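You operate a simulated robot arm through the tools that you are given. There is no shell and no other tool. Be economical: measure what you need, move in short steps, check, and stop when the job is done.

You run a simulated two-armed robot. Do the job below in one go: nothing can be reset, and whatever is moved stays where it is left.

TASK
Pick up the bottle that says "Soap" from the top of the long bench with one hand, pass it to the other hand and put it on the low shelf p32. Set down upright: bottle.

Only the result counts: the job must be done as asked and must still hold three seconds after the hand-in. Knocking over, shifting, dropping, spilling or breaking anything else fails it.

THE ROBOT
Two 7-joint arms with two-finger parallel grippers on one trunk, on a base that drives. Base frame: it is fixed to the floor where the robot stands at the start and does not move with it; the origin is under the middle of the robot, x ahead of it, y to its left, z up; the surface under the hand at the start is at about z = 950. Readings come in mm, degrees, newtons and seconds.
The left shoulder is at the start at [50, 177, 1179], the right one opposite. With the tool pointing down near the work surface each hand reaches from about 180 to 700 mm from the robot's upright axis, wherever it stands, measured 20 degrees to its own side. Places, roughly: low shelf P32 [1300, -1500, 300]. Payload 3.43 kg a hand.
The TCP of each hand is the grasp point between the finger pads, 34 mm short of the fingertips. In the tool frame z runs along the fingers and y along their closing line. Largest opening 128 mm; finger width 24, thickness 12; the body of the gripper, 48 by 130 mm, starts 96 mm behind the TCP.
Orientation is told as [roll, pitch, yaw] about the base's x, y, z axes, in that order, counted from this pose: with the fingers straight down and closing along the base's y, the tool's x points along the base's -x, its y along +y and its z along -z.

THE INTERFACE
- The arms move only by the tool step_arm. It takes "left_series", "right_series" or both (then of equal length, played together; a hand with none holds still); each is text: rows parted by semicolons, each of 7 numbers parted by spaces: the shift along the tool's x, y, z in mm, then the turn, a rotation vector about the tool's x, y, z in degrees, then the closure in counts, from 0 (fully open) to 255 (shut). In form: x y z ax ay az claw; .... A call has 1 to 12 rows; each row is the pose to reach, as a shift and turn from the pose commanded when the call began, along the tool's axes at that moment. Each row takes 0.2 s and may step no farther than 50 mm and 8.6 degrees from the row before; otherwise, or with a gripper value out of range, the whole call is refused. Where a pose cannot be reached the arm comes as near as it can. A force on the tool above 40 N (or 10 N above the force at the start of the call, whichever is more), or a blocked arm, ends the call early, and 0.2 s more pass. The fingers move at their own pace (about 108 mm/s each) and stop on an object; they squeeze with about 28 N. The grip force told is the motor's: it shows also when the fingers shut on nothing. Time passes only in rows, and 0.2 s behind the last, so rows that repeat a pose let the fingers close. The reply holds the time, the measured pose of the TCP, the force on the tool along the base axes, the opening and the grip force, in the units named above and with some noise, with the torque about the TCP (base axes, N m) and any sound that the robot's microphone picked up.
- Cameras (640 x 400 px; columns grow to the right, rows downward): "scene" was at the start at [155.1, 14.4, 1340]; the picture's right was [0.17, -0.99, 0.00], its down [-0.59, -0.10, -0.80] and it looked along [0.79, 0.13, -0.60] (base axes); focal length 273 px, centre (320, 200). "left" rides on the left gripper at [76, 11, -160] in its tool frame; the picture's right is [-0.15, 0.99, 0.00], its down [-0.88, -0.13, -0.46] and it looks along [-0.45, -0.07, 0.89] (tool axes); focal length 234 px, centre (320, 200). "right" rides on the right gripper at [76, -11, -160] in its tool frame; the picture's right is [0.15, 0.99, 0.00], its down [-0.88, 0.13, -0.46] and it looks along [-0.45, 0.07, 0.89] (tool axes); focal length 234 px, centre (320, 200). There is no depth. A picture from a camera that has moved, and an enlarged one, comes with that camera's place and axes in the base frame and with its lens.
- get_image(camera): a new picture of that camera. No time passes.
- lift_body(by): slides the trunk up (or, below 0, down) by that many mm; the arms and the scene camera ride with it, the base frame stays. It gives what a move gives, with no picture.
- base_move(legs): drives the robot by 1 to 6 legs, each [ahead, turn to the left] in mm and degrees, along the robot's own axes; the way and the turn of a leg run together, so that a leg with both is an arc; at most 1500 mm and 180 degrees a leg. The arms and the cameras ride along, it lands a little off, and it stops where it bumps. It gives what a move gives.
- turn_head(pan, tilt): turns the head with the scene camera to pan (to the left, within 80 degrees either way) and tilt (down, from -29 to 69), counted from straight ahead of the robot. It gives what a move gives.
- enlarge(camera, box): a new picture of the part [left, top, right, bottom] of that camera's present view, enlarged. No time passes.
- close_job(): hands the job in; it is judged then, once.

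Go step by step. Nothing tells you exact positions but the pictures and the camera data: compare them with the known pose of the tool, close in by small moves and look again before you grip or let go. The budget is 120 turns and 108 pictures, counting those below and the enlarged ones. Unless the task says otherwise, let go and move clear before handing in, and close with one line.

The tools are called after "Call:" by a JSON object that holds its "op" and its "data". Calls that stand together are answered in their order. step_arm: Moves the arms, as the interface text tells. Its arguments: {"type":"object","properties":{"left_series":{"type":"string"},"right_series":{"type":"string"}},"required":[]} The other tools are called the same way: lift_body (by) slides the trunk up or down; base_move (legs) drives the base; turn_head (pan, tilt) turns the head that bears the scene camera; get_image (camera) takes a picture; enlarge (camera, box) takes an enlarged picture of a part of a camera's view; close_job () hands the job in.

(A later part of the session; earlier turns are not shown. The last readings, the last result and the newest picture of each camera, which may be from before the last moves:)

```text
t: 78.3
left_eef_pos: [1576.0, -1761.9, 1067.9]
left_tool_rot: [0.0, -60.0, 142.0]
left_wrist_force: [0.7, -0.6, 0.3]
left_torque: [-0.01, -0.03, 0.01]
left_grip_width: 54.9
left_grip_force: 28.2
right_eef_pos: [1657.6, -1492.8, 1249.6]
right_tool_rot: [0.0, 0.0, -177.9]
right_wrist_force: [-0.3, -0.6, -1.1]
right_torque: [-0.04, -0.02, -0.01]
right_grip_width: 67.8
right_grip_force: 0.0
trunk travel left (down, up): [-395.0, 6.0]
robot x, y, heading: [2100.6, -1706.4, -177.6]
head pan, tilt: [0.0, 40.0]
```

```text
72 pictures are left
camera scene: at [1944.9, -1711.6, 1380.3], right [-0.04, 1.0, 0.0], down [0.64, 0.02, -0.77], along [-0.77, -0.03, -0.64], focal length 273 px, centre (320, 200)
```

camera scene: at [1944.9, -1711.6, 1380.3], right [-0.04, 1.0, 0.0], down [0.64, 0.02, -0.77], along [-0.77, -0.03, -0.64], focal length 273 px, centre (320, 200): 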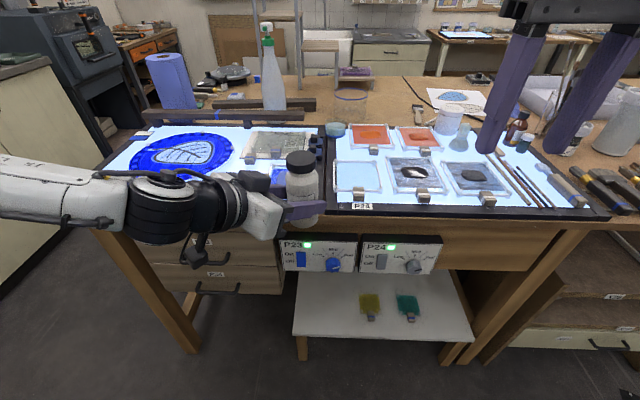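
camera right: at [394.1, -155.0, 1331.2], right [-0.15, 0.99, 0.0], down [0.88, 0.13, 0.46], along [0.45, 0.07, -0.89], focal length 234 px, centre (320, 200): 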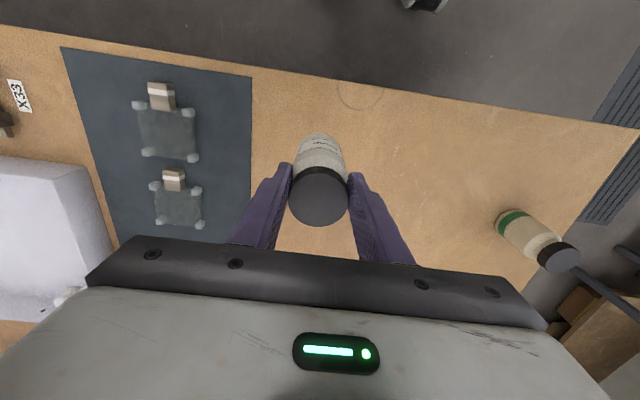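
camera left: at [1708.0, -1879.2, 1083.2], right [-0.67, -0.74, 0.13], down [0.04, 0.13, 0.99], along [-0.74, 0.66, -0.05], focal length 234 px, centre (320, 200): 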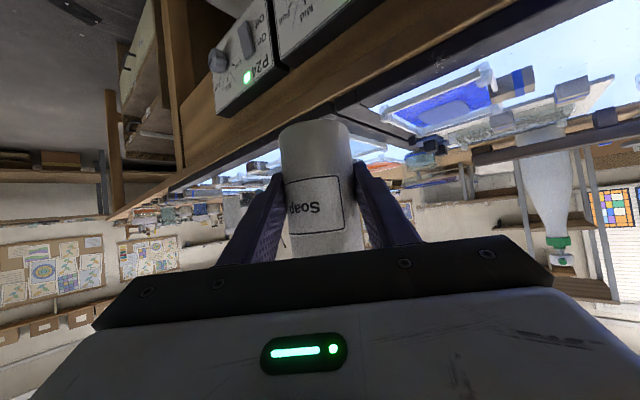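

Handover done: the left hand holds the bottle by its body. Now I lower the trunk, with everything well in front of the table edge.

Call:
{"op": "lift_body", "data": {"by": -390}}

Call:
{"op": "get_image", "data": {"camera": "scene"}}

Call:
{"op": "get_image", "data": {"camera": "left"}}

```text
t: 82.1
left_eef_pos: [1575.4, -1763.5, 677.6]
left_tool_rot: [-0.1, -60.1, 142.2]
left_wrist_force: [-0.5, -0.6, 0.4]
left_torque: [-0.01, -0.02, 0.01]
left_grip_width: 54.9
left_grip_force: 27.5
right_eef_pos: [1657.0, -1493.5, 861.1]
right_tool_rot: [0.0, 0.0, -177.9]
right_wrist_force: [-0.1, -0.3, 0.0]
right_torque: [0.0, 0.01, -0.03]
right_grip_width: 67.7
right_grip_force: 0.0
trunk travel left (down, up): [-5.0, 396.0]
robot x, y, heading: [2100.6, -1709.6, -178.1]
head pan, tilt: [0.0, 40.0]
```

```text
71 pictures are left
camera scene: at [1944.4, -1712.5, 990.3], right [-0.04, 1.0, 0.0], down [0.64, 0.02, -0.77], along [-0.77, -0.03, -0.64], focal length 273 px, centre (320, 200)
```

scene: 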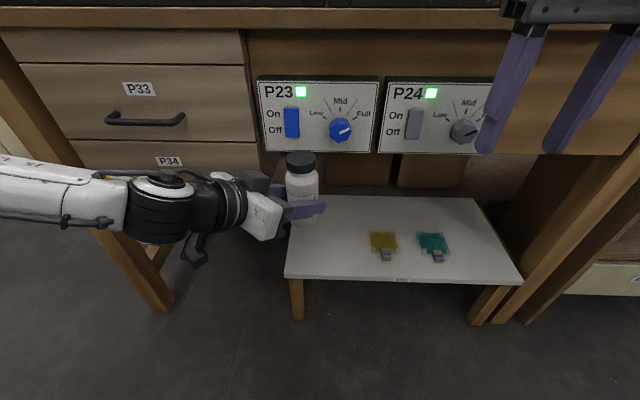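

```text
70 pictures are left
camera left: at [1707.9, -1879.4, 693.3], right [-0.66, -0.74, 0.13], down [0.04, 0.13, 0.99], along [-0.75, 0.66, -0.05], focal length 234 px, centre (320, 200)
```

left: 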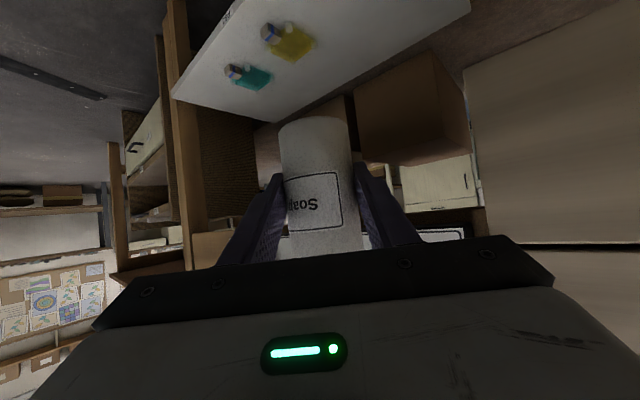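

I lower the left hand toward shelf height in front of the shelf, shifting right and straightening the yaw by 20°.

Call:
{"op": "step_arm", "data": {"left_series": "28 -8 23 -2.5 0 -1.4 255; 55 -16 47 -5 0 -2.9 255; 83 -25 70 -7.4 0 -4.3 255; 111 -33 94 -9.9 0 -5.7 255; 139 -41 117 -12.4 0 -7.1 255; 166 -49 140 -14.8 0 -8.6 255; 194 -57.6 164 -17.3 0 -10 255; 194 -57.6 164 -17.3 0 -10 255"}}

Call:
{"op": "get_image", "data": {"camera": "scene"}}

Call:
{"op": "get_image", "data": {"camera": "left"}}

```text
t: 83.9
left_eef_pos: [1607.7, -1844.1, 595.1]
left_tool_rot: [-0.1, -59.9, 162.2]
left_wrist_force: [0.1, -1.0, 0.8]
left_torque: [-0.03, -0.03, -0.01]
left_grip_width: 54.8
left_grip_force: 27.6
left hand out of reach, approached as far as the arm can: row 1, 2, 3, 4, 5, 6, 7, 8
right_eef_pos: [1655.1, -1493.9, 859.4]
right_tool_rot: [-0.1, 0.0, -177.9]
right_wrist_force: [-0.5, -0.5, -0.2]
right_torque: [-0.01, -0.02, -0.02]
right_grip_width: 67.5
right_grip_force: 0.1
trunk travel left (down, up): [-5.0, 396.0]
robot x, y, heading: [2097.3, -1707.1, -177.9]
head pan, tilt: [0.0, 40.0]
```

```text
69 pictures are left
camera scene: at [1944.4, -1712.5, 990.2], right [-0.04, 1.0, 0.0], down [0.64, 0.02, -0.77], along [-0.77, -0.03, -0.64], focal length 273 px, centre (320, 200)
```

scene: 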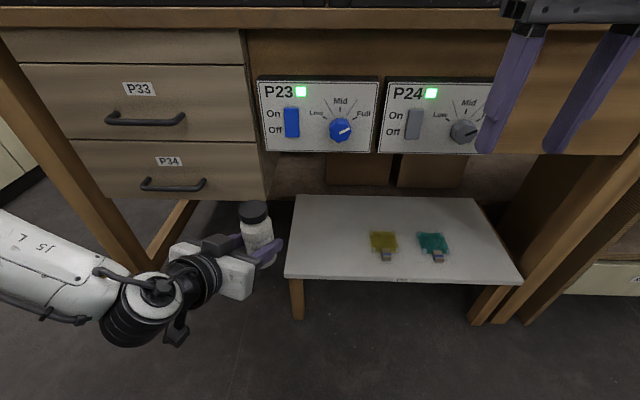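

```text
68 pictures are left
camera left: at [1773.0, -1908.5, 609.9], right [-0.37, -0.92, 0.13], down [0.0, 0.14, 0.99], along [-0.93, 0.37, -0.06], focal length 234 px, centre (320, 200)
```

left: 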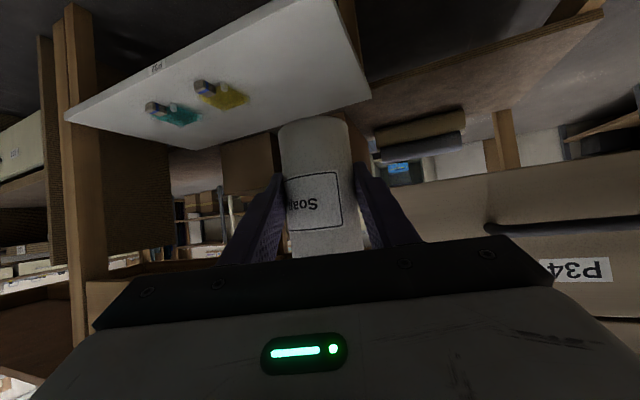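

The arm is at a limit there: it needs to reach out more, not fold. I back the robot up a little and see where a null command leaves the hand.

Call:
{"op": "base_move", "data": {"legs": [[-130, 0]]}}

Call:
{"op": "step_arm", "data": {"left_series": "0 0 0 0 0 0 255; 0 0 0 0 0 0 255"}}

```text
t: 85.2
left_eef_pos: [1740.6, -1839.4, 594.2]
left_tool_rot: [-0.1, -60.0, 162.1]
left_wrist_force: [-1.4, -0.2, 0.7]
left_torque: [0.0, 0.01, 0.01]
left_grip_width: 54.8
left_grip_force: 28.0
right_eef_pos: [1788.1, -1489.2, 860.5]
right_tool_rot: [0.0, 0.0, -177.9]
right_wrist_force: [-0.5, -0.5, 0.1]
right_torque: [0.04, -0.06, 0.0]
right_grip_width: 67.6
right_grip_force: 0.0
trunk travel left (down, up): [-5.0, 396.0]
robot x, y, heading: [2233.8, -1702.2, -177.8]
head pan, tilt: [0.0, 40.0]
```

```text
t: 85.8
left_eef_pos: [1740.4, -1838.7, 593.8]
left_tool_rot: [-0.2, -60.0, 162.2]
left_wrist_force: [0.1, 0.0, -0.8]
left_torque: [-0.02, -0.01, 0.0]
left_grip_width: 54.4
left_grip_force: 28.0
right_eef_pos: [1788.1, -1488.9, 860.3]
right_tool_rot: [0.1, 0.0, -178.0]
right_wrist_force: [-0.8, 0.0, 0.3]
right_torque: [0.01, 0.0, -0.02]
right_grip_width: 68.0
right_grip_force: 0.0
trunk travel left (down, up): [-5.0, 396.0]
robot x, y, heading: [2233.8, -1705.8, -177.8]
head pan, tilt: [0.0, 40.0]
```

The command resets to the reached pose. I now extend the left hand forward and down.

Call:
{"op": "step_arm", "data": {"left_series": "3 9 35 0 0 0 255; 6 18 70 0 0 0 255; 9 28 104 0 0 0 255; 12 37 139 0 0 0 255; 15 46 174 0 0 0 255; 15 46 174 0 0 0 255"}}

Call:
{"op": "get_image", "data": {"camera": "scene"}}

```text
t: 87.2
left_eef_pos: [1642.8, -1898.3, 572.3]
left_tool_rot: [0.0, -59.9, 162.1]
left_wrist_force: [-0.3, 0.5, -0.4]
left_torque: [0.0, -0.01, 0.04]
left_grip_width: 54.7
left_grip_force: 28.0
left hand out of reach, approached as far as the arm can: row 1, 2, 3, 4, 5, 6
right_eef_pos: [1789.2, -1489.4, 860.1]
right_tool_rot: [-0.1, -0.1, -178.0]
right_wrist_force: [-0.2, -0.5, -0.1]
right_torque: [-0.04, -0.01, 0.0]
right_grip_width: 67.4
right_grip_force: 0.1
trunk travel left (down, up): [-5.0, 396.0]
robot x, y, heading: [2231.3, -1703.9, -178.0]
head pan, tilt: [0.0, 40.0]
```

```text
67 pictures are left
camera scene: at [2076.4, -1707.7, 990.2], right [-0.04, 1.0, 0.0], down [0.64, 0.02, -0.77], along [-0.77, -0.03, -0.64], focal length 273 px, centre (320, 200)
```

scene: 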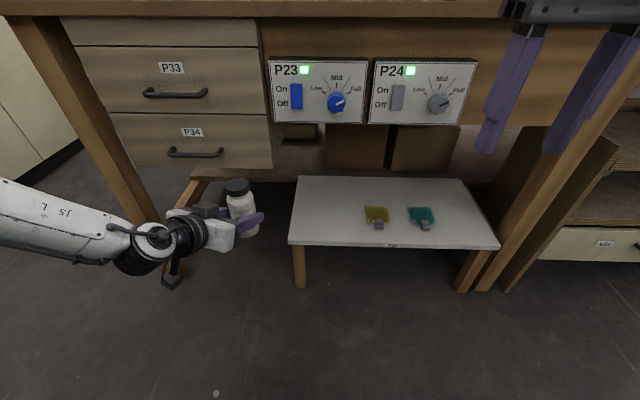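

A wrist limit blocks this yaw. I swing the left tool's yaw back to the right, where the forearm lines up better, and then try going down.

Call:
{"op": "step_arm", "data": {"left_series": "-3 -16 4 5.8 0 3.3 255; -5 -32 9 11.5 0 6.7 255; -8 -48 13 17.3 0 10 255; -10 -64 17 23.1 0 13.3 255; -13 -80 22 28.8 0 16.7 255; -15 -95 26 34.6 0 20 255; -15 -95 26 34.6 0 20 255"}}

```text
t: 88.8
left_eef_pos: [1698.4, -1785.6, 598.5]
left_tool_rot: [3.2, -59.7, 121.4]
left_wrist_force: [-0.2, -0.9, -0.1]
left_torque: [-0.01, 0.0, -0.02]
left_grip_width: 54.9
left_grip_force: 28.0
left hand out of reach, approached as far as the arm can: row 3, 4, 5, 6, 7
right_eef_pos: [1788.7, -1488.7, 860.1]
right_tool_rot: [0.0, -0.1, -178.0]
right_wrist_force: [0.4, 0.2, 0.5]
right_torque: [0.01, 0.0, 0.0]
right_grip_width: 67.8
right_grip_force: 0.1
trunk travel left (down, up): [-5.0, 396.0]
robot x, y, heading: [2236.5, -1700.2, -177.9]
head pan, tilt: [0.0, 40.0]
```

I test lowering at this yaw.

Call:
{"op": "step_arm", "data": {"left_series": "26 0 15 0 0 0 255; 52 0 30 0 0 0 255; 78 0 45 0 0 0 255; 104 0 60 0 0 0 255; 130 0 75 0 0 0 255; 130 0 75 0 0 0 255"}}

Call:
{"op": "get_image", "data": {"camera": "scene"}}

```text
t: 90.2
left_eef_pos: [1748.2, -1806.8, 551.4]
left_tool_rot: [0.4, -60.0, 122.1]
left_wrist_force: [0.0, -0.3, -0.1]
left_torque: [-0.02, -0.02, -0.01]
left_grip_width: 54.6
left_grip_force: 27.8
left hand out of reach, approached as far as the arm can: row 1, 2, 3, 4, 5, 6
right_eef_pos: [1789.2, -1489.9, 861.2]
right_tool_rot: [0.0, -0.1, -178.0]
right_wrist_force: [0.0, -0.1, -0.4]
right_torque: [0.0, -0.03, -0.01]
right_grip_width: 67.6
right_grip_force: 0.0
trunk travel left (down, up): [-5.0, 396.0]
robot x, y, heading: [2231.8, -1700.3, -177.6]
head pan, tilt: [0.0, 40.0]
```

```text
66 pictures are left
camera scene: at [2076.5, -1707.6, 990.2], right [-0.04, 1.0, 0.0], down [0.64, 0.02, -0.77], along [-0.77, -0.03, -0.64], focal length 273 px, centre (320, 200)
```

scene: 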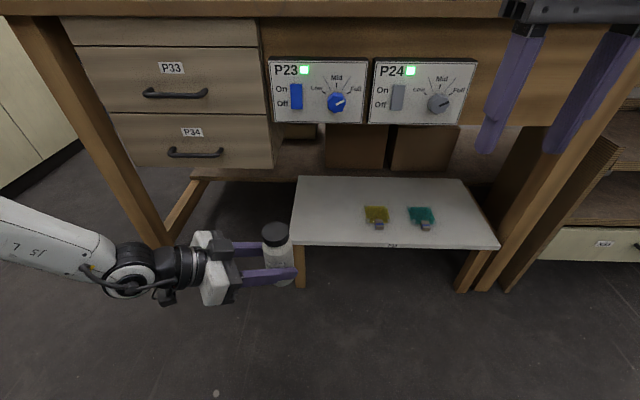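

The solver keeps the orientation but a joint limit stops further descent. I look at the left arm's posture to understand it.

Call:
{"op": "turn_head", "data": {"pan": 60, "tilt": 45}}

Call:
{"op": "get_image", "data": {"camera": "scene"}}

```text
t: 91.5
left_eef_pos: [1748.8, -1808.7, 552.5]
left_tool_rot: [0.3, -60.0, 122.0]
left_wrist_force: [-0.4, -0.3, 0.5]
left_torque: [-0.01, -0.02, 0.01]
left_grip_width: 54.5
left_grip_force: 28.4
right_eef_pos: [1787.1, -1488.7, 860.4]
right_tool_rot: [0.0, -0.1, -177.9]
right_wrist_force: [0.6, -0.1, 0.3]
right_torque: [0.02, 0.03, -0.02]
right_grip_width: 67.7
right_grip_force: 0.0
trunk travel left (down, up): [-5.0, 396.0]
robot x, y, heading: [2233.1, -1698.5, -178.0]
head pan, tilt: [60.0, 45.0]
```

```text
65 pictures are left
camera scene: at [2123.3, -1776.4, 983.0], right [-0.88, 0.47, 0.0], down [0.33, 0.62, -0.71], along [-0.33, -0.62, -0.71], focal length 273 px, centre (320, 200)
```

scene: 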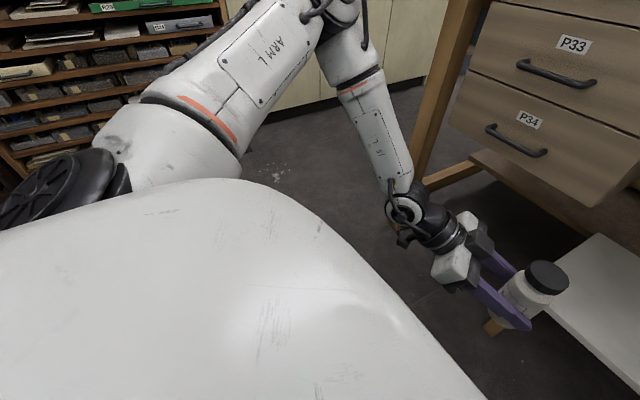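

The elbow is out to the side and the wrist bend is what limits. I test whether a steeper tool (40° from vertical) can get down to shelf height, with the bottle only tilting for now.

Call:
{"op": "step_arm", "data": {"left_series": "0 0 0 0 7 0 255; 0 0 0 0 14 0 255; 0 0 0 0 20 0 255; 35 0 20 0 20 0 255; 69 0 40 0 20 0 255; 104 0 60 0 20 0 255; 138 0 80 0 20 0 255; 173 0 100 0 20 0 255; 173 0 100 0 20 0 255"}}

```text
t: 93.5
left_eef_pos: [1783.0, -1858.8, 483.4]
left_tool_rot: [-0.1, -40.0, 122.3]
left_wrist_force: [0.8, 0.1, -0.3]
left_torque: [-0.01, -0.03, 0.02]
left_grip_width: 54.7
left_grip_force: 27.7
left hand out of reach, approached as far as the arm can: row 3, 4, 5, 6, 7, 8, 9
right_eef_pos: [1789.0, -1489.0, 860.3]
right_tool_rot: [0.0, 0.0, -177.9]
right_wrist_force: [0.4, 0.4, 0.1]
right_torque: [-0.01, 0.0, 0.0]
right_grip_width: 67.9
right_grip_force: 0.0
trunk travel left (down, up): [-5.0, 396.0]
robot x, y, heading: [2232.8, -1703.4, -177.9]
head pan, tilt: [60.0, 45.0]
```

Still limited. I test with the tool pointing straight down, to learn how low the hand can go at all.

Call:
{"op": "step_arm", "data": {"left_series": "0 0 0 0 8 0 255; 0 0 0 0 16 0 255; 0 0 0 0 24 0 255; 0 0 0 0 32 0 255; 0 0 0 0 40 0 255; 0 0 0 0 40 0 255"}}

Call:
{"op": "step_arm", "data": {"left_series": "0 0 40 0 0 0 255; 0 0 80 0 0 0 255; 0 0 80 0 0 0 255"}}

Call:
{"op": "get_image", "data": {"camera": "scene"}}

```text
t: 95.1
left_eef_pos: [1722.1, -1932.8, 540.3]
left_tool_rot: [23.6, -4.3, 116.8]
left_wrist_force: [0.8, 0.8, 0.1]
left_torque: [-0.02, -0.03, 0.02]
left_grip_width: 54.6
left_grip_force: 28.1
left hand out of reach, approached as far as the arm can: row 1, 2, 3, 4, 5, 6
right_eef_pos: [1789.2, -1489.2, 860.8]
right_tool_rot: [0.1, -0.2, -177.9]
right_wrist_force: [0.1, 0.1, 0.5]
right_torque: [-0.02, -0.01, -0.01]
right_grip_width: 67.6
right_grip_force: 0.0
trunk travel left (down, up): [-5.0, 396.0]
robot x, y, heading: [2230.1, -1700.4, -177.9]
head pan, tilt: [60.0, 45.0]
stopped in row 6 (left hand): the arm was blocked; the commanded pose is now the measured one
```

```text
t: 95.9
left_eef_pos: [1713.3, -1971.0, 506.0]
left_tool_rot: [23.5, -4.4, 116.7]
left_wrist_force: [-0.1, 0.7, 0.6]
left_torque: [-0.08, -0.03, 0.0]
left_grip_width: 54.5
left_grip_force: 28.2
left hand out of reach, approached as far as the arm can: row 1, 2, 3
right_eef_pos: [1790.1, -1489.5, 860.1]
right_tool_rot: [0.0, -0.1, -177.9]
right_wrist_force: [-0.2, -0.7, 0.1]
right_torque: [0.02, 0.0, 0.02]
right_grip_width: 67.6
right_grip_force: 0.1
trunk travel left (down, up): [-5.0, 396.0]
robot x, y, heading: [2236.4, -1699.7, -178.0]
head pan, tilt: [60.0, 45.0]
```

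```text
64 pictures are left
camera scene: at [2123.4, -1776.4, 983.0], right [-0.88, 0.47, 0.0], down [0.33, 0.62, -0.71], along [-0.33, -0.62, -0.71], focal length 273 px, centre (320, 200)
```

scene: 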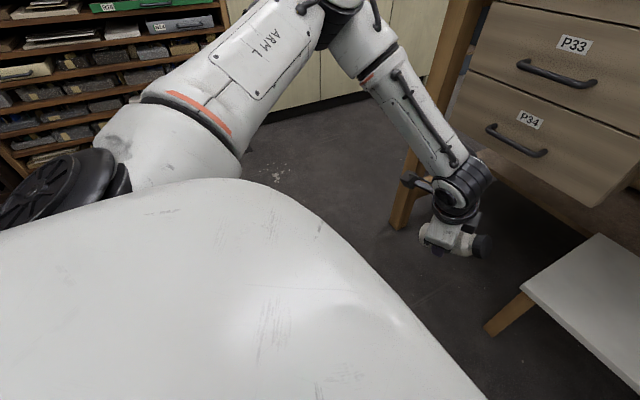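

The wrist got into an awkward posture; the elbow stays stuck outside. I raise the hand and undo the tilt to return to a comfortable posture.

Call:
{"op": "step_arm", "data": {"left_series": "0 12 -28 0 0 0 255; 0 24 -55 6 1 0 255; 0 36 -82 12 2 0 255; 0 48 -110 18 3 0 255; 0 48 -110 23.5 4.4 0 255; 0 48 -110 23.5 4.4 0 255"}}

Call:
{"op": "get_image", "data": {"camera": "left"}}

```text
t: 97.3
left_eef_pos: [1721.7, -1981.1, 625.5]
left_tool_rot: [-0.1, -0.2, 117.8]
left_wrist_force: [-0.1, 0.3, 0.2]
left_torque: [0.0, -0.02, -0.03]
left_grip_width: 54.6
left_grip_force: 28.2
right_eef_pos: [1788.3, -1490.6, 859.7]
right_tool_rot: [0.0, 0.0, -177.8]
right_wrist_force: [0.1, 0.0, 0.7]
right_torque: [-0.01, 0.04, 0.02]
right_grip_width: 67.7
right_grip_force: 0.1
trunk travel left (down, up): [-5.0, 396.0]
robot x, y, heading: [2234.8, -1701.8, -177.8]
head pan, tilt: [60.0, 45.0]
```

```text
63 pictures are left
camera left: at [1747.5, -2053.3, 788.0], right [-0.94, -0.33, 0.0], down [-0.29, 0.84, 0.46], along [-0.15, 0.43, -0.89], focal length 234 px, centre (320, 200)
```

left: 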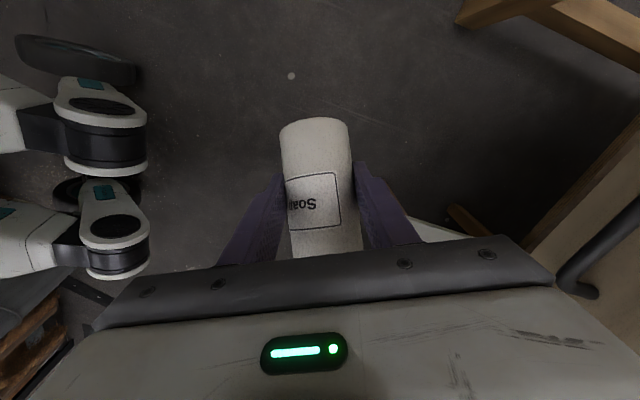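

The bottle is still firmly held and the tool now points down. I unwind the yaw and test descending again.

Call:
{"op": "step_arm", "data": {"left_series": "0 0 0 0 0 -8 255; 0 0 0 0 0 -16 255; 0 0 0 0 0 -24 255; 0 0 0 0 0 -32 255; 0 0 0 0 0 -40 255; 0 0 0 0 0 -48 255; 0 0 0 0 0 -56 255; 0 0 0 0 0 -64 255; 0 0 0 0 0 -64 255"}}

Call:
{"op": "step_arm", "data": {"left_series": "0 0 40 0 0 0 255; 0 0 80 0 0 0 255; 0 0 120 0 0 0 255; 0 0 160 0 0 0 255; 0 0 160 0 0 0 255"}}

Call:
{"op": "get_image", "data": {"camera": "scene"}}

```text
t: 99.3
left_eef_pos: [1720.2, -1980.5, 624.3]
left_tool_rot: [0.0, 0.0, -178.2]
left_wrist_force: [0.2, -0.3, 0.5]
left_torque: [0.04, -0.04, -0.02]
left_grip_width: 54.5
left_grip_force: 28.1
right_eef_pos: [1788.6, -1490.0, 860.2]
right_tool_rot: [0.0, -0.1, -177.9]
right_wrist_force: [-0.9, 0.7, 0.3]
right_torque: [-0.01, -0.04, -0.02]
right_grip_width: 67.6
right_grip_force: 0.1
trunk travel left (down, up): [-5.0, 396.0]
robot x, y, heading: [2231.9, -1700.7, -177.8]
head pan, tilt: [60.0, 45.0]
```

```text
t: 100.5
left_eef_pos: [1749.8, -1996.9, 494.4]
left_tool_rot: [-0.1, -0.1, -178.2]
left_wrist_force: [0.2, -0.4, -0.2]
left_torque: [0.05, -0.04, 0.0]
left_grip_width: 54.7
left_grip_force: 28.0
left hand out of reach, approached as far as the arm can: row 3, 4, 5
right_eef_pos: [1788.0, -1489.2, 860.8]
right_tool_rot: [0.0, -0.1, -177.9]
right_wrist_force: [0.0, 0.3, 0.1]
right_torque: [0.01, -0.01, 0.02]
right_grip_width: 67.7
right_grip_force: 0.0
trunk travel left (down, up): [-5.0, 396.0]
robot x, y, heading: [2227.0, -1701.9, -178.0]
head pan, tilt: [60.0, 45.0]
```

```text
62 pictures are left
camera scene: at [2123.4, -1776.4, 983.0], right [-0.88, 0.47, 0.0], down [0.33, 0.62, -0.71], along [-0.33, -0.62, -0.71], focal length 273 px, centre (320, 200)
```

scene: 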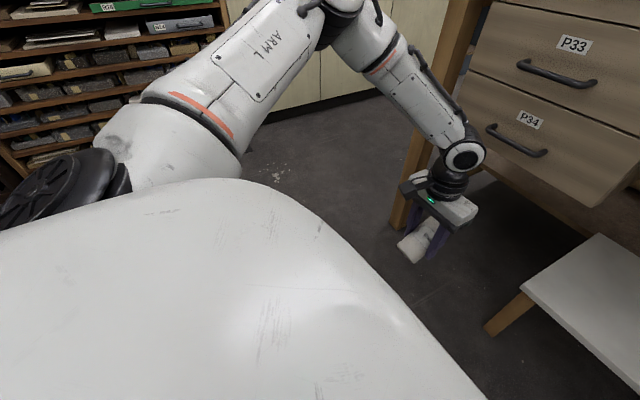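

Lowering close in is limited by the elbow bend. I test reaching farther out: up, forward, then down.

Call:
{"op": "step_arm", "data": {"left_series": "0 0 -45 0 0 0 255; 0 0 -90 0 0 0 255; -30 0 -120 0 0 0 255; -75 0 -120 0 0 0 255; -120 0 -120 0 0 0 255; -165 0 -120 0 0 0 255; -165 0 -75 0 0 0 255; -165 0 -30 0 0 0 255; -165 0 15 0 0 0 255; -165 0 60 0 0 0 255; -165 0 60 0 0 0 255"}}

Call:
{"op": "get_image", "data": {"camera": "scene"}}

```text
t: 102.9
left_eef_pos: [1707.2, -2039.8, 521.9]
left_tool_rot: [-0.1, -0.1, -178.4]
left_wrist_force: [-0.3, -0.2, -0.2]
left_torque: [-0.02, 0.0, 0.01]
left_grip_width: 54.5
left_grip_force: 27.8
left hand out of reach, approached as far as the arm can: row 4, 5, 6, 7, 8, 9, 10, 11
right_eef_pos: [1789.0, -1489.9, 860.4]
right_tool_rot: [0.0, -0.2, -177.9]
right_wrist_force: [0.3, 0.4, -0.5]
right_torque: [0.04, -0.02, 0.0]
right_grip_width: 67.7
right_grip_force: 0.0
trunk travel left (down, up): [-5.0, 396.0]
robot x, y, heading: [2230.1, -1701.2, -177.9]
head pan, tilt: [60.0, 45.0]
```

```text
61 pictures are left
camera scene: at [2123.4, -1776.4, 983.0], right [-0.88, 0.47, 0.0], down [0.33, 0.62, -0.71], along [-0.33, -0.62, -0.71], focal length 273 px, centre (320, 200)
```

scene: 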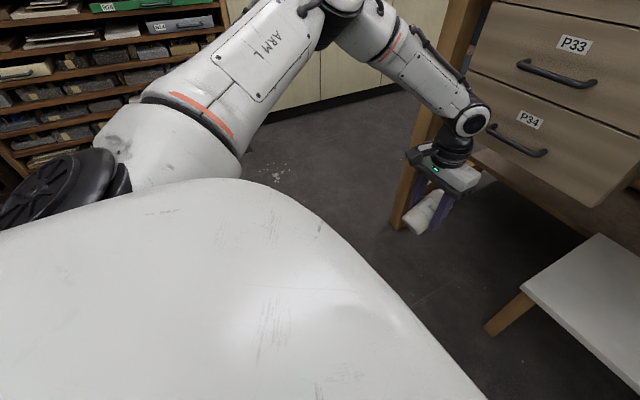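

The upper arm did not move in any of these pictures: it is stuck at a joint limit. I return to the starting posture region to free it.

Call:
{"op": "step_arm", "data": {"left_series": "10 0 -45 0 0 0 255; 30 0 -90 0 0 0 255; 50 10 -135 0 0 0 255; 70 15 -180 0 0 0 255; 85 20 -225 0 0 0 255; 90 20 -268 0 0 0 255; 90 20 -268 0 0 0 255"}}

Call:
{"op": "get_image", "data": {"camera": "scene"}}

```text
refused: row 3 steps farther than a row can; nothing moved
```

```text
60 pictures are left
camera scene: at [2123.4, -1776.4, 983.0], right [-0.88, 0.47, 0.0], down [0.33, 0.62, -0.71], along [-0.33, -0.62, -0.71], focal length 273 px, centre (320, 200)
```

scene: 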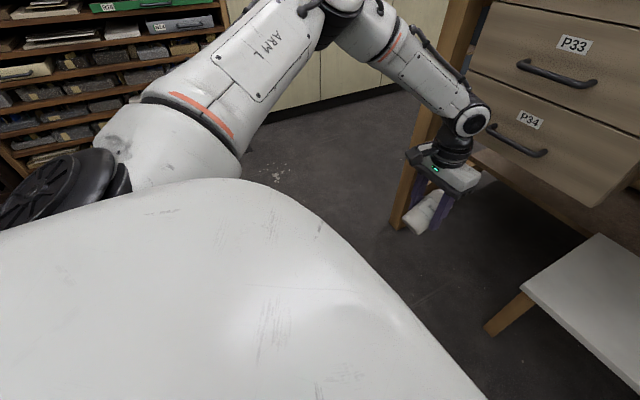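

Call:
{"op": "step_arm", "data": {"left_series": "10 0 -40 0 0 0 255; 25 5 -80 0 0 0 255; 40 10 -120 0 0 0 255; 55 15 -160 0 0 0 255; 70 20 -200 0 0 0 255; 80 20 -235 0 0 0 255; 90 20 -268 0 0 0 255; 90 20 -268 0 0 0 255"}}

Call:
{"op": "get_image", "data": {"camera": "scene"}}

```text
t: 104.7
left_eef_pos: [1793.0, -2053.2, 796.0]
left_tool_rot: [0.0, 0.0, -178.2]
left_wrist_force: [0.5, 0.0, -0.9]
left_torque: [0.0, -0.03, 0.0]
left_grip_width: 54.8
left_grip_force: 28.2
right_eef_pos: [1789.0, -1490.0, 860.6]
right_tool_rot: [0.0, 0.0, -177.9]
right_wrist_force: [0.1, 0.6, -0.1]
right_torque: [-0.03, 0.0, -0.03]
right_grip_width: 67.9
right_grip_force: 0.1
trunk travel left (down, up): [-5.0, 396.0]
robot x, y, heading: [2230.6, -1701.8, -177.9]
head pan, tilt: [60.0, 45.0]
```

```text
59 pictures are left
camera scene: at [2123.4, -1776.4, 983.0], right [-0.88, 0.47, 0.0], down [0.33, 0.62, -0.71], along [-0.33, -0.62, -0.71], focal length 273 px, centre (320, 200)
```

scene: 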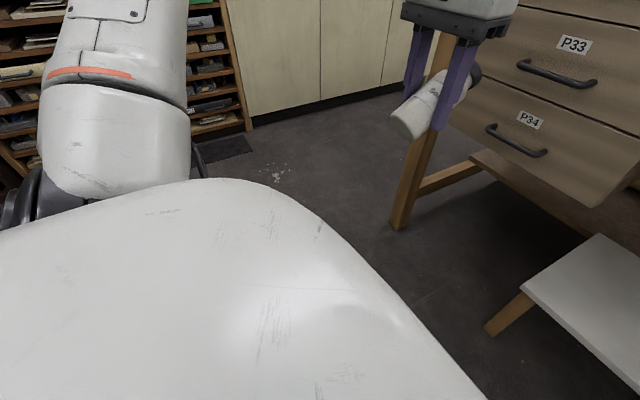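

Back to the easy posture, with the upper arm swung out. I extend forward first at this height to see the free reach, then descend.

Call:
{"op": "step_arm", "data": {"left_series": "-45 -20 0 0 0 0 255; -90 -40 0 0 0 0 255; -135 -60 0 0 0 0 255; -180 -80 0 0 0 0 255; -180 -80 0 0 0 0 255"}}

Call:
{"op": "step_arm", "data": {"left_series": "0 0 45 0 0 0 255; 0 0 90 0 0 0 255; 0 0 135 0 0 0 255; 0 0 180 0 0 0 255; 0 0 225 0 0 0 255; 0 0 225 0 0 0 255"}}

Call:
{"op": "get_image", "data": {"camera": "scene"}}

```text
t: 105.9
left_eef_pos: [1675.3, -2001.2, 777.2]
left_tool_rot: [0.0, -0.1, -178.3]
left_wrist_force: [-0.2, -0.1, 0.0]
left_torque: [-0.04, -0.06, 0.01]
left_grip_width: 54.7
left_grip_force: 28.6
left hand out of reach, approached as far as the arm can: row 3, 4, 5
right_eef_pos: [1788.1, -1488.7, 860.3]
right_tool_rot: [0.0, -0.1, -177.9]
right_wrist_force: [0.4, 0.2, 0.2]
right_torque: [-0.02, -0.01, 0.04]
right_grip_width: 67.9
right_grip_force: 0.2
trunk travel left (down, up): [-5.0, 396.0]
robot x, y, heading: [2235.4, -1702.3, -177.7]
head pan, tilt: [60.0, 45.0]
```

```text
t: 107.3
left_eef_pos: [1693.8, -2011.7, 561.8]
left_tool_rot: [-0.1, -0.2, -178.4]
left_wrist_force: [0.0, 0.2, 0.0]
left_torque: [0.01, -0.06, 0.0]
left_grip_width: 54.3
left_grip_force: 27.6
left hand out of reach, approached as far as the arm can: row 4, 5, 6
right_eef_pos: [1788.7, -1489.7, 859.4]
right_tool_rot: [0.0, -0.1, -178.0]
right_wrist_force: [0.5, -0.1, -0.6]
right_torque: [-0.03, 0.0, 0.02]
right_grip_width: 68.0
right_grip_force: 0.0
trunk travel left (down, up): [-5.0, 396.0]
robot x, y, heading: [2231.9, -1701.8, -177.8]
head pan, tilt: [60.0, 45.0]
```

```text
58 pictures are left
camera scene: at [2123.3, -1776.5, 983.0], right [-0.88, 0.47, 0.0], down [0.33, 0.62, -0.71], along [-0.33, -0.62, -0.71], focal length 273 px, centre (320, 200)
```

scene: 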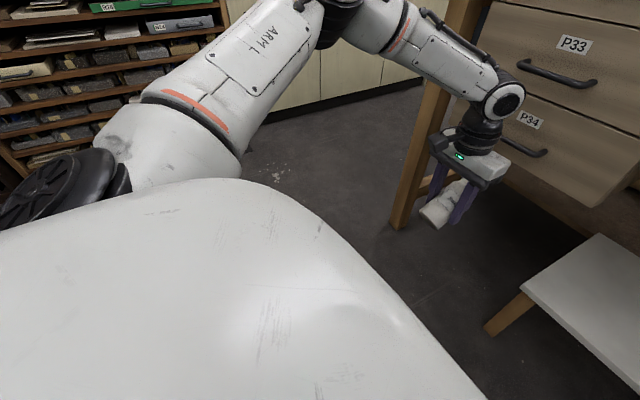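

The wrist's outer reach shrinks as it goes lower, so I test descending closer in with the tool straight down.

Call:
{"op": "step_arm", "data": {"left_series": "45 0 0 0 0 0 255; 90 0 0 0 0 0 255; 135 0 0 0 0 0 255; 160 0 25 0 0 0 255; 160 0 70 0 0 0 255; 160 0 115 0 0 0 255; 160 0 160 0 0 0 255; 160 0 200 0 0 0 255; 160 0 200 0 0 0 255"}}

Call:
{"op": "get_image", "data": {"camera": "scene"}}

```text
t: 109.3
left_eef_pos: [1865.2, -2021.2, 413.1]
left_tool_rot: [-0.2, -0.1, -178.3]
left_wrist_force: [0.5, 0.1, 0.1]
left_torque: [-0.02, -0.02, 0.03]
left_grip_width: 54.3
left_grip_force: 27.6
left hand out of reach, approached as far as the arm can: row 7, 8, 9
right_eef_pos: [1789.0, -1489.1, 860.0]
right_tool_rot: [0.1, 0.0, -177.8]
right_wrist_force: [-0.1, 0.2, 0.7]
right_torque: [0.0, -0.04, 0.02]
right_grip_width: 67.5
right_grip_force: 0.0
trunk travel left (down, up): [-5.0, 396.0]
robot x, y, heading: [2230.6, -1703.0, -177.9]
head pan, tilt: [60.0, 45.0]
```

```text
57 pictures are left
camera scene: at [2123.4, -1776.4, 983.0], right [-0.88, 0.47, 0.0], down [0.33, 0.62, -0.71], along [-0.33, -0.62, -0.71], focal length 273 px, centre (320, 200)
```

scene: 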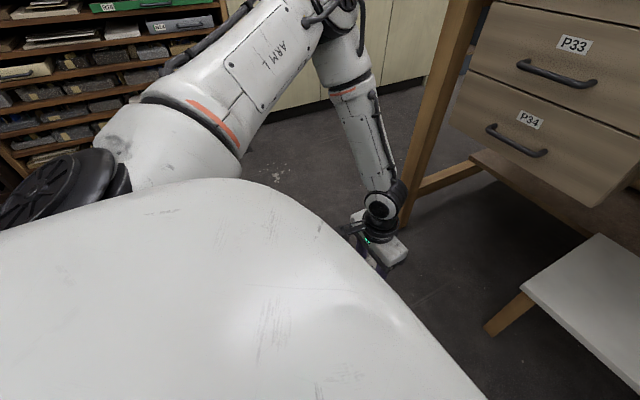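

The upper arm again sits in the same spot, so its joints are at limits and the forearm swings about a fixed elbow. I probe whether moving the hand outward lets the elbow drop.

Call:
{"op": "step_arm", "data": {"left_series": "0 45 0 0 0 0 255; 0 90 0 0 0 0 255; 0 135 0 0 0 0 255; 0 180 0 0 0 0 255; 0 180 40 0 0 0 255; 0 180 80 0 0 0 255; 0 180 80 0 0 0 255"}}

Call:
{"op": "get_image", "data": {"camera": "scene"}}

```text
t: 110.9
left_eef_pos: [1889.3, -2199.6, 382.5]
left_tool_rot: [0.1, -0.1, -178.2]
left_wrist_force: [-0.2, -0.2, 0.1]
left_torque: [0.01, -0.04, 0.02]
left_grip_width: 54.3
left_grip_force: 28.0
left hand out of reach, approached as far as the arm can: row 5, 6, 7
right_eef_pos: [1788.6, -1489.7, 860.0]
right_tool_rot: [0.0, -0.1, -177.9]
right_wrist_force: [-0.4, 0.2, 0.4]
right_torque: [-0.02, 0.01, 0.0]
right_grip_width: 67.7
right_grip_force: 0.1
trunk travel left (down, up): [-5.0, 396.0]
robot x, y, heading: [2232.6, -1702.7, -178.1]
head pan, tilt: [60.0, 45.0]
```

```text
56 pictures are left
camera scene: at [2123.4, -1776.5, 983.0], right [-0.88, 0.47, 0.0], down [0.33, 0.62, -0.71], along [-0.33, -0.62, -0.71], focal length 273 px, centre (320, 200)
```

scene: 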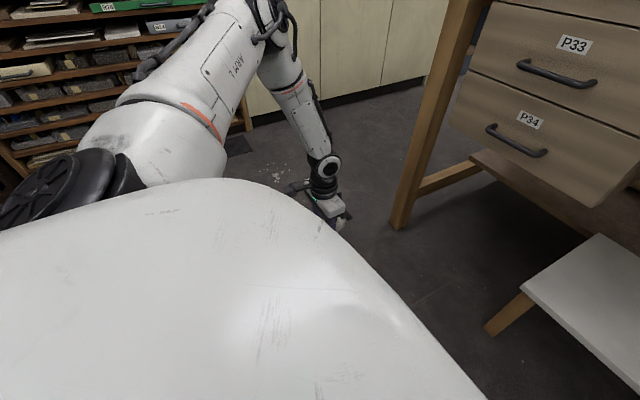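

The upper arm cannot tip lower, but its azimuth can change. I raise the hand and move it far inward to see whether the elbow swings forward.

Call:
{"op": "step_arm", "data": {"left_series": "0 0 -45 0 0 0 255; 0 0 -90 0 0 0 255; 0 0 -135 0 0 0 255; 0 0 -180 0 0 0 255; 0 0 -225 0 0 0 255; 0 -45 -240 0 0 0 255; 0 -90 -240 0 0 0 255; 0 -135 -240 0 0 0 255; 0 -180 -240 0 0 0 255; 0 -225 -240 0 0 0 255; 0 -270 -240 0 0 0 255; 0 -315 -240 0 0 0 255"}}

Call:
{"op": "step_arm", "data": {"left_series": "-20 -45 0 0 0 0 255; -40 -90 0 0 0 0 255; -60 -135 0 0 0 0 255; -80 -180 0 0 0 0 255; -80 -180 0 0 0 0 255"}}

Call:
{"op": "get_image", "data": {"camera": "scene"}}

```text
t: 113.5
left_eef_pos: [1882.5, -1886.2, 619.6]
left_tool_rot: [-0.1, 0.0, -178.3]
left_wrist_force: [-1.9, 0.6, -0.1]
left_torque: [-0.02, -0.05, 0.01]
left_grip_width: 54.7
left_grip_force: 28.1
right_eef_pos: [1788.5, -1489.5, 861.1]
right_tool_rot: [0.0, -0.1, -177.9]
right_wrist_force: [-0.6, -0.2, 0.0]
right_torque: [0.0, 0.0, 0.0]
right_grip_width: 67.5
right_grip_force: 0.1
trunk travel left (down, up): [-5.0, 396.0]
robot x, y, heading: [2234.7, -1699.5, -177.9]
head pan, tilt: [60.0, 45.0]
```

```text
t: 114.7
left_eef_pos: [1845.9, -1830.6, 642.0]
left_tool_rot: [-0.2, -0.1, -178.2]
left_wrist_force: [-0.9, 0.2, -0.2]
left_torque: [0.02, -0.02, 0.04]
left_grip_width: 54.5
left_grip_force: 28.0
left hand out of reach, approached as far as the arm can: row 2, 3, 4, 5
right_eef_pos: [1788.1, -1489.8, 860.1]
right_tool_rot: [0.1, -0.2, -177.9]
right_wrist_force: [-0.2, -0.2, -0.4]
right_torque: [-0.01, 0.03, 0.0]
right_grip_width: 67.7
right_grip_force: 0.1
trunk travel left (down, up): [-5.0, 396.0]
robot x, y, heading: [2234.0, -1702.4, -177.8]
head pan, tilt: [60.0, 45.0]
```

```text
55 pictures are left
camera scene: at [2123.4, -1776.4, 983.0], right [-0.88, 0.47, 0.0], down [0.33, 0.62, -0.71], along [-0.33, -0.62, -0.71], focal length 273 px, centre (320, 200)
```

scene: 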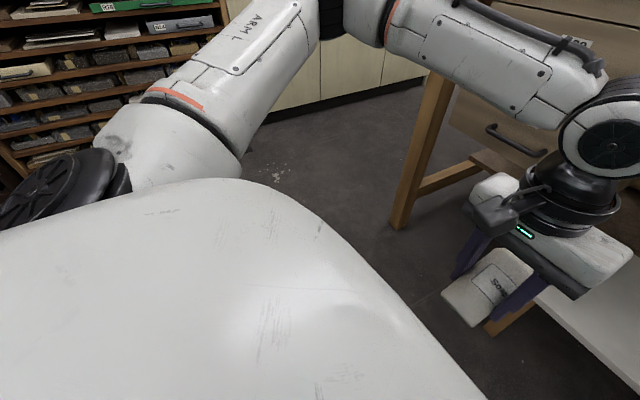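

The elbow's swing is limited, so a side grip can't get low enough; the tool must come nearly from above, holding the cap. So I'll re-exchange: the right hand takes the cap from the side, then the left takes the cap from above and places it. First I raise the trunk and restore the left handover pose.

Call:
{"op": "lift_body", "data": {"by": 390}}

Call:
{"op": "step_arm", "data": {"left_series": "-12 -8 -4 0 0 8 255; -24 -16 -8 0 0 16 255; -36 -24 -12 0 0 24 255; -48 -32 -16 0 0 32 255; -60 -40 -20 0 0 40 255"}}

Call:
{"op": "step_arm", "data": {"left_series": "-10 2 -2 0 -7.5 0 255; -20 5 -4 0 -15 0 255; -30 7 -6 0 -22.5 0 255; -40 9 -8 0 -30 0 255; -50 12 -9 0 -37.5 0 255; -60 14 -11 0 -45 0 255; -70 16 -13 0 -52.5 0 255; -80 18.5 -15 0 -60 0 255; -80 18.5 -15 0 -60 0 255"}}

Call:
{"op": "turn_head", "data": {"pan": 0, "tilt": 40}}

Call:
{"op": "get_image", "data": {"camera": "scene"}}

```text
t: 118.5
left_eef_pos: [1845.8, -1830.2, 1032.7]
left_tool_rot: [-0.1, -0.2, -178.4]
left_wrist_force: [0.1, -0.2, 0.1]
left_torque: [-0.01, -0.05, 0.0]
left_grip_width: 54.6
left_grip_force: 27.8
right_eef_pos: [1788.8, -1488.6, 1250.5]
right_tool_rot: [0.0, -0.1, -177.9]
right_wrist_force: [0.0, -0.7, -0.3]
right_torque: [-0.01, 0.01, 0.0]
right_grip_width: 68.0
right_grip_force: 0.0
trunk travel left (down, up): [-395.0, 6.0]
robot x, y, heading: [2233.9, -1699.0, -177.5]
head pan, tilt: [60.0, 45.0]
```

```text
t: 119.7
left_eef_pos: [1809.1, -1840.9, 1058.7]
left_tool_rot: [-0.1, -0.1, 141.6]
left_wrist_force: [-0.1, 0.0, -0.1]
left_torque: [-0.01, -0.01, -0.03]
left_grip_width: 54.2
left_grip_force: 27.6
left hand out of reach, approached as far as the arm can: row 1, 2, 3, 4, 5
right_eef_pos: [1787.8, -1488.8, 1249.3]
right_tool_rot: [0.0, -0.1, -177.9]
right_wrist_force: [-0.2, 0.0, 0.1]
right_torque: [-0.03, -0.01, 0.0]
right_grip_width: 67.3
right_grip_force: 0.1
trunk travel left (down, up): [-395.0, 6.0]
robot x, y, heading: [2236.6, -1701.1, -177.9]
head pan, tilt: [60.0, 45.0]
```

```text
t: 121.7
left_eef_pos: [1736.6, -1805.0, 1071.7]
left_tool_rot: [-0.3, -60.2, 141.9]
left_wrist_force: [0.2, 0.0, -1.5]
left_torque: [-0.01, 0.0, 0.01]
left_grip_width: 54.5
left_grip_force: 27.8
right_eef_pos: [1788.9, -1489.4, 1249.9]
right_tool_rot: [0.0, -0.1, -177.8]
right_wrist_force: [-0.4, -0.4, -0.1]
right_torque: [0.02, -0.02, -0.01]
right_grip_width: 67.9
right_grip_force: 0.1
trunk travel left (down, up): [-395.0, 6.0]
robot x, y, heading: [2231.3, -1704.1, -177.8]
head pan, tilt: [60.0, 45.0]
```

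```text
t: 123.0
left_eef_pos: [1736.3, -1806.1, 1073.6]
left_tool_rot: [-0.1, -60.1, 141.7]
left_wrist_force: [0.3, 0.2, -1.6]
left_torque: [0.03, -0.04, 0.02]
left_grip_width: 54.3
left_grip_force: 28.0
right_eef_pos: [1788.7, -1488.8, 1249.8]
right_tool_rot: [0.1, -0.1, -178.1]
right_wrist_force: [0.3, -0.7, -0.4]
right_torque: [-0.01, 0.03, -0.02]
right_grip_width: 67.8
right_grip_force: 0.0
trunk travel left (down, up): [-395.0, 6.0]
robot x, y, heading: [2230.9, -1700.8, -178.2]
head pan, tilt: [0.0, 40.0]
```

```text
54 pictures are left
camera scene: at [2076.4, -1707.7, 1380.2], right [-0.04, 1.0, 0.0], down [0.64, 0.02, -0.77], along [-0.77, -0.03, -0.64], focal length 273 px, centre (320, 200)
```

scene: 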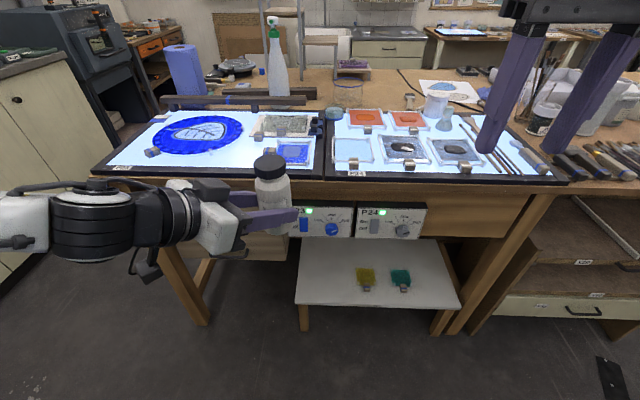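

The bottle is upright again, held by the left at [1736, -1805, 1073]. I shift it to the robot's middle for the right hand.

Call:
{"op": "step_arm", "data": {"left_series": "-14 -14 24 0 0 0 255; -28 -28 47 0 0 0 255; -41 -43 71 0 0 0 255; -41 -43 71 0 0 0 255"}}

Call:
{"op": "step_arm", "data": {"right_series": "10 -5 -2 0 0 -8 0; 20 -10 -4 0 0 -16 0; 30 -15 -6 0 0 -24 0; 40 -20 -8 0 0 -32 0; 45 -25 -10 0 0 -40 0; 50 -30 -10 0 0 -48 0; 50 -30 -10 0 0 -50 0"}}

Call:
{"op": "step_arm", "data": {"right_series": "0 0 0 0 -7.5 0 0; 0 0 0 0 -15 0 0; 0 0 0 0 -22.5 0 0; 0 0 0 0 -30 0 0; 0 0 0 0 -37.5 0 0; 0 0 0 0 -45 0 0; 0 0 0 0 -52.5 0 0; 0 0 0 0 -60 0 0; 0 0 0 0 -60 0 0"}}

Call:
{"op": "get_image", "data": {"camera": "right"}}

Call:
{"op": "get_image", "data": {"camera": "scene"}}

```text
t: 124.0
left_eef_pos: [1699.7, -1724.9, 1076.7]
left_tool_rot: [-0.3, -60.2, 142.0]
left_wrist_force: [-0.2, -0.8, -2.0]
left_torque: [0.0, 0.01, -0.05]
left_grip_width: 54.3
left_grip_force: 28.2
left hand out of reach, approached as far as the arm can: row 3, 4
right_eef_pos: [1789.4, -1489.3, 1250.7]
right_tool_rot: [0.1, -0.1, -178.0]
right_wrist_force: [1.1, 0.1, -0.6]
right_torque: [0.0, 0.01, 0.02]
right_grip_width: 67.6
right_grip_force: 0.1
trunk travel left (down, up): [-395.0, 6.0]
robot x, y, heading: [2231.3, -1703.1, -177.9]
head pan, tilt: [0.0, 40.0]
```

```text
t: 125.5
left_eef_pos: [1699.0, -1724.2, 1076.2]
left_tool_rot: [-0.2, -60.1, 141.7]
left_wrist_force: [-0.4, -0.7, -1.4]
left_torque: [-0.03, 0.04, 0.03]
left_grip_width: 54.3
left_grip_force: 28.6
right_eef_pos: [1843.0, -1465.5, 1257.1]
right_tool_rot: [-0.1, -0.2, -128.1]
right_wrist_force: [-0.5, -0.7, 0.2]
right_torque: [-0.01, -0.02, 0.0]
right_grip_width: 127.9
right_grip_force: 0.1
right hand out of reach, approached as far as the arm can: row 6, 7
trunk travel left (down, up): [-395.0, 6.0]
robot x, y, heading: [2231.9, -1699.5, -177.9]
head pan, tilt: [0.0, 40.0]
```

```text
t: 127.5
left_eef_pos: [1700.5, -1723.9, 1077.6]
left_tool_rot: [-0.1, -60.1, 141.8]
left_wrist_force: [-0.8, -0.7, -2.3]
left_torque: [-0.03, -0.02, -0.02]
left_grip_width: 54.2
left_grip_force: 27.8
right_eef_pos: [1846.4, -1465.9, 1255.4]
right_tool_rot: [0.4, -60.1, -128.4]
right_wrist_force: [-0.5, 1.5, 0.5]
right_torque: [-0.03, -0.02, -0.02]
right_grip_width: 128.0
right_grip_force: 0.2
trunk travel left (down, up): [-395.0, 6.0]
robot x, y, heading: [2232.3, -1702.1, -177.7]
head pan, tilt: [0.0, 40.0]
```

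```text
53 pictures are left
camera right: at [1944.9, -1320.0, 1271.0], right [0.82, -0.55, -0.12], down [0.07, -0.11, 0.99], along [-0.56, -0.83, -0.05], focal length 234 px, centre (320, 200)
```

right: 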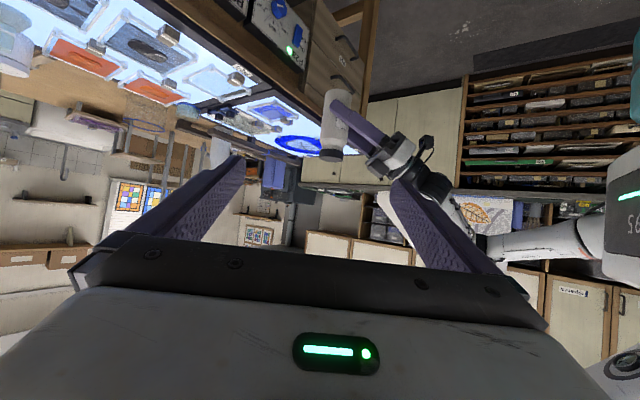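

```text
52 pictures are left
camera scene: at [2076.7, -1707.2, 1380.3], right [-0.04, 1.0, 0.0], down [0.64, 0.02, -0.77], along [-0.77, -0.03, -0.64], focal length 273 px, centre (320, 200)
```

scene: 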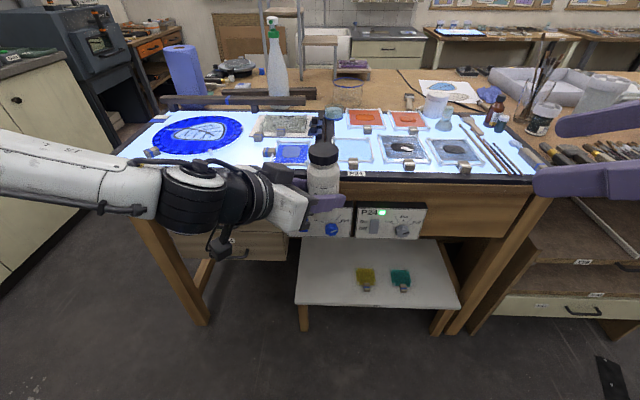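

The right hand has the mirrored tilt. I move it to a pre-grip point 100 mm from the cap with partial opening, and look.

Call:
{"op": "step_arm", "data": {"right_series": "-12 9 38 0 0 0 105; -24 18 77 0 0 0 105; -36 27 115 0 0 0 105; -48 36 154 0 0 0 105; -60 45 192 0 0 0 105; -60 45 192 0 0 0 105"}}

Call:
{"op": "get_image", "data": {"camera": "right"}}

Call:
{"op": "get_image", "data": {"camera": "scene"}}

```text
t: 128.9
left_eef_pos: [1699.7, -1723.6, 1076.8]
left_tool_rot: [-0.1, -60.0, 141.8]
left_wrist_force: [0.1, -0.2, -1.0]
left_torque: [-0.02, -0.05, 0.06]
left_grip_width: 54.7
left_grip_force: 27.9
right_eef_pos: [1757.0, -1646.3, 1214.1]
right_tool_rot: [0.1, -60.1, -128.1]
right_wrist_force: [0.0, -0.2, -0.7]
right_torque: [0.0, 0.02, -0.05]
right_grip_width: 75.1
right_grip_force: 0.1
trunk travel left (down, up): [-395.0, 6.0]
robot x, y, heading: [2234.8, -1700.7, -178.0]
head pan, tilt: [0.0, 40.0]
```

```text
51 pictures are left
camera right: at [1856.0, -1501.9, 1228.9], right [0.82, -0.55, -0.13], down [0.08, -0.11, 0.99], along [-0.56, -0.83, -0.05], focal length 234 px, centre (320, 200)
```

right: 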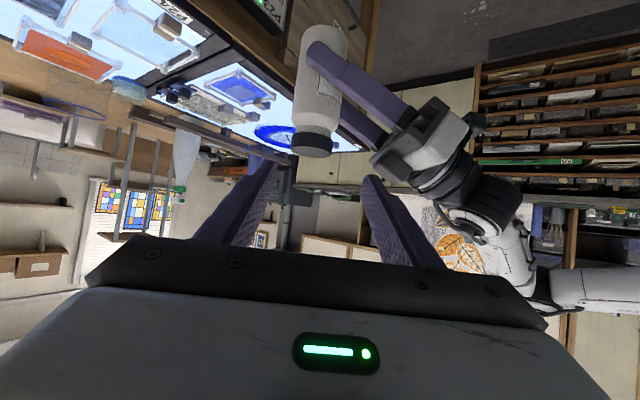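

```text
50 pictures are left
camera scene: at [2076.6, -1707.2, 1380.3], right [-0.04, 1.0, 0.0], down [0.64, 0.02, -0.77], along [-0.77, -0.03, -0.64], focal length 273 px, centre (320, 200)
```

scene: 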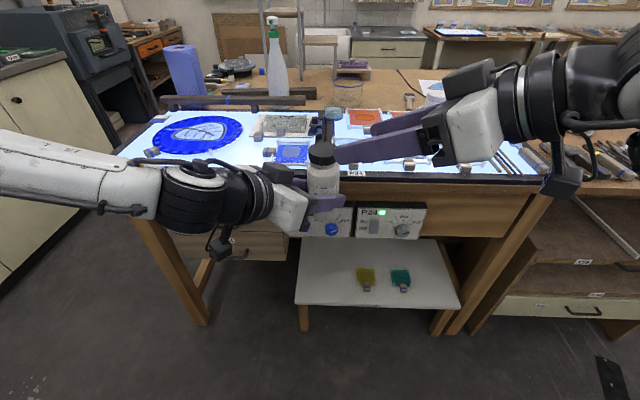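

The cap axis is about [1693, -1718], slightly off my estimate. I advance the right hand around the cap with that correction.

Call:
{"op": "step_arm", "data": {"right_series": "3 -6 30 0 0 0 105; 6 -6 60 0 0 0 105; 6 -6 75 0 0 0 105; 6 -6 75 0 0 0 105"}}

Call:
{"op": "get_image", "data": {"camera": "right"}}

Call:
{"op": "enlarge", "data": {"camera": "scene", "box": [250, 90, 410, 230]}}

```text
t: 129.9
left_eef_pos: [1700.6, -1724.6, 1077.2]
left_tool_rot: [-0.1, -60.1, 141.8]
left_wrist_force: [-0.2, 0.0, -1.3]
left_torque: [-0.03, -0.05, -0.01]
left_grip_width: 54.4
left_grip_force: 28.0
right_eef_pos: [1715.3, -1692.9, 1170.3]
right_tool_rot: [0.0, -60.2, -127.9]
right_wrist_force: [-0.4, 0.8, 0.1]
right_torque: [0.0, 0.0, -0.05]
right_grip_width: 75.0
right_grip_force: 0.1
trunk travel left (down, up): [-395.0, 6.0]
robot x, y, heading: [2228.1, -1703.0, -177.8]
head pan, tilt: [0.0, 40.0]
```

```text
49 pictures are left
camera right: at [1814.0, -1547.3, 1184.8], right [0.82, -0.55, -0.13], down [0.08, -0.12, 0.99], along [-0.56, -0.83, -0.05], focal length 234 px, centre (320, 200)
```

right: 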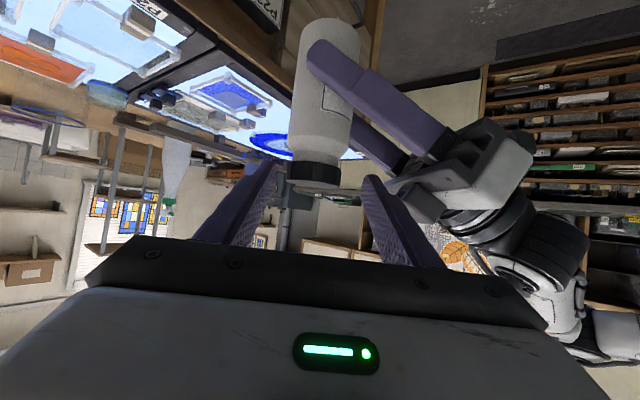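

```text
2.86 times, centred on (330, 160) of scene
camera zoom: at [2076.5, -1707.6, 1380.2], right [-0.04, 1.0, 0.0], down [0.64, 0.02, -0.77], along [-0.77, -0.03, -0.64], focal length 779 px, centre (291, 314)
```

zoom: 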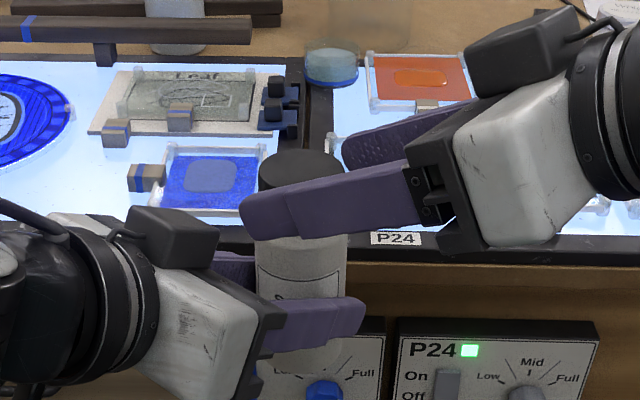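

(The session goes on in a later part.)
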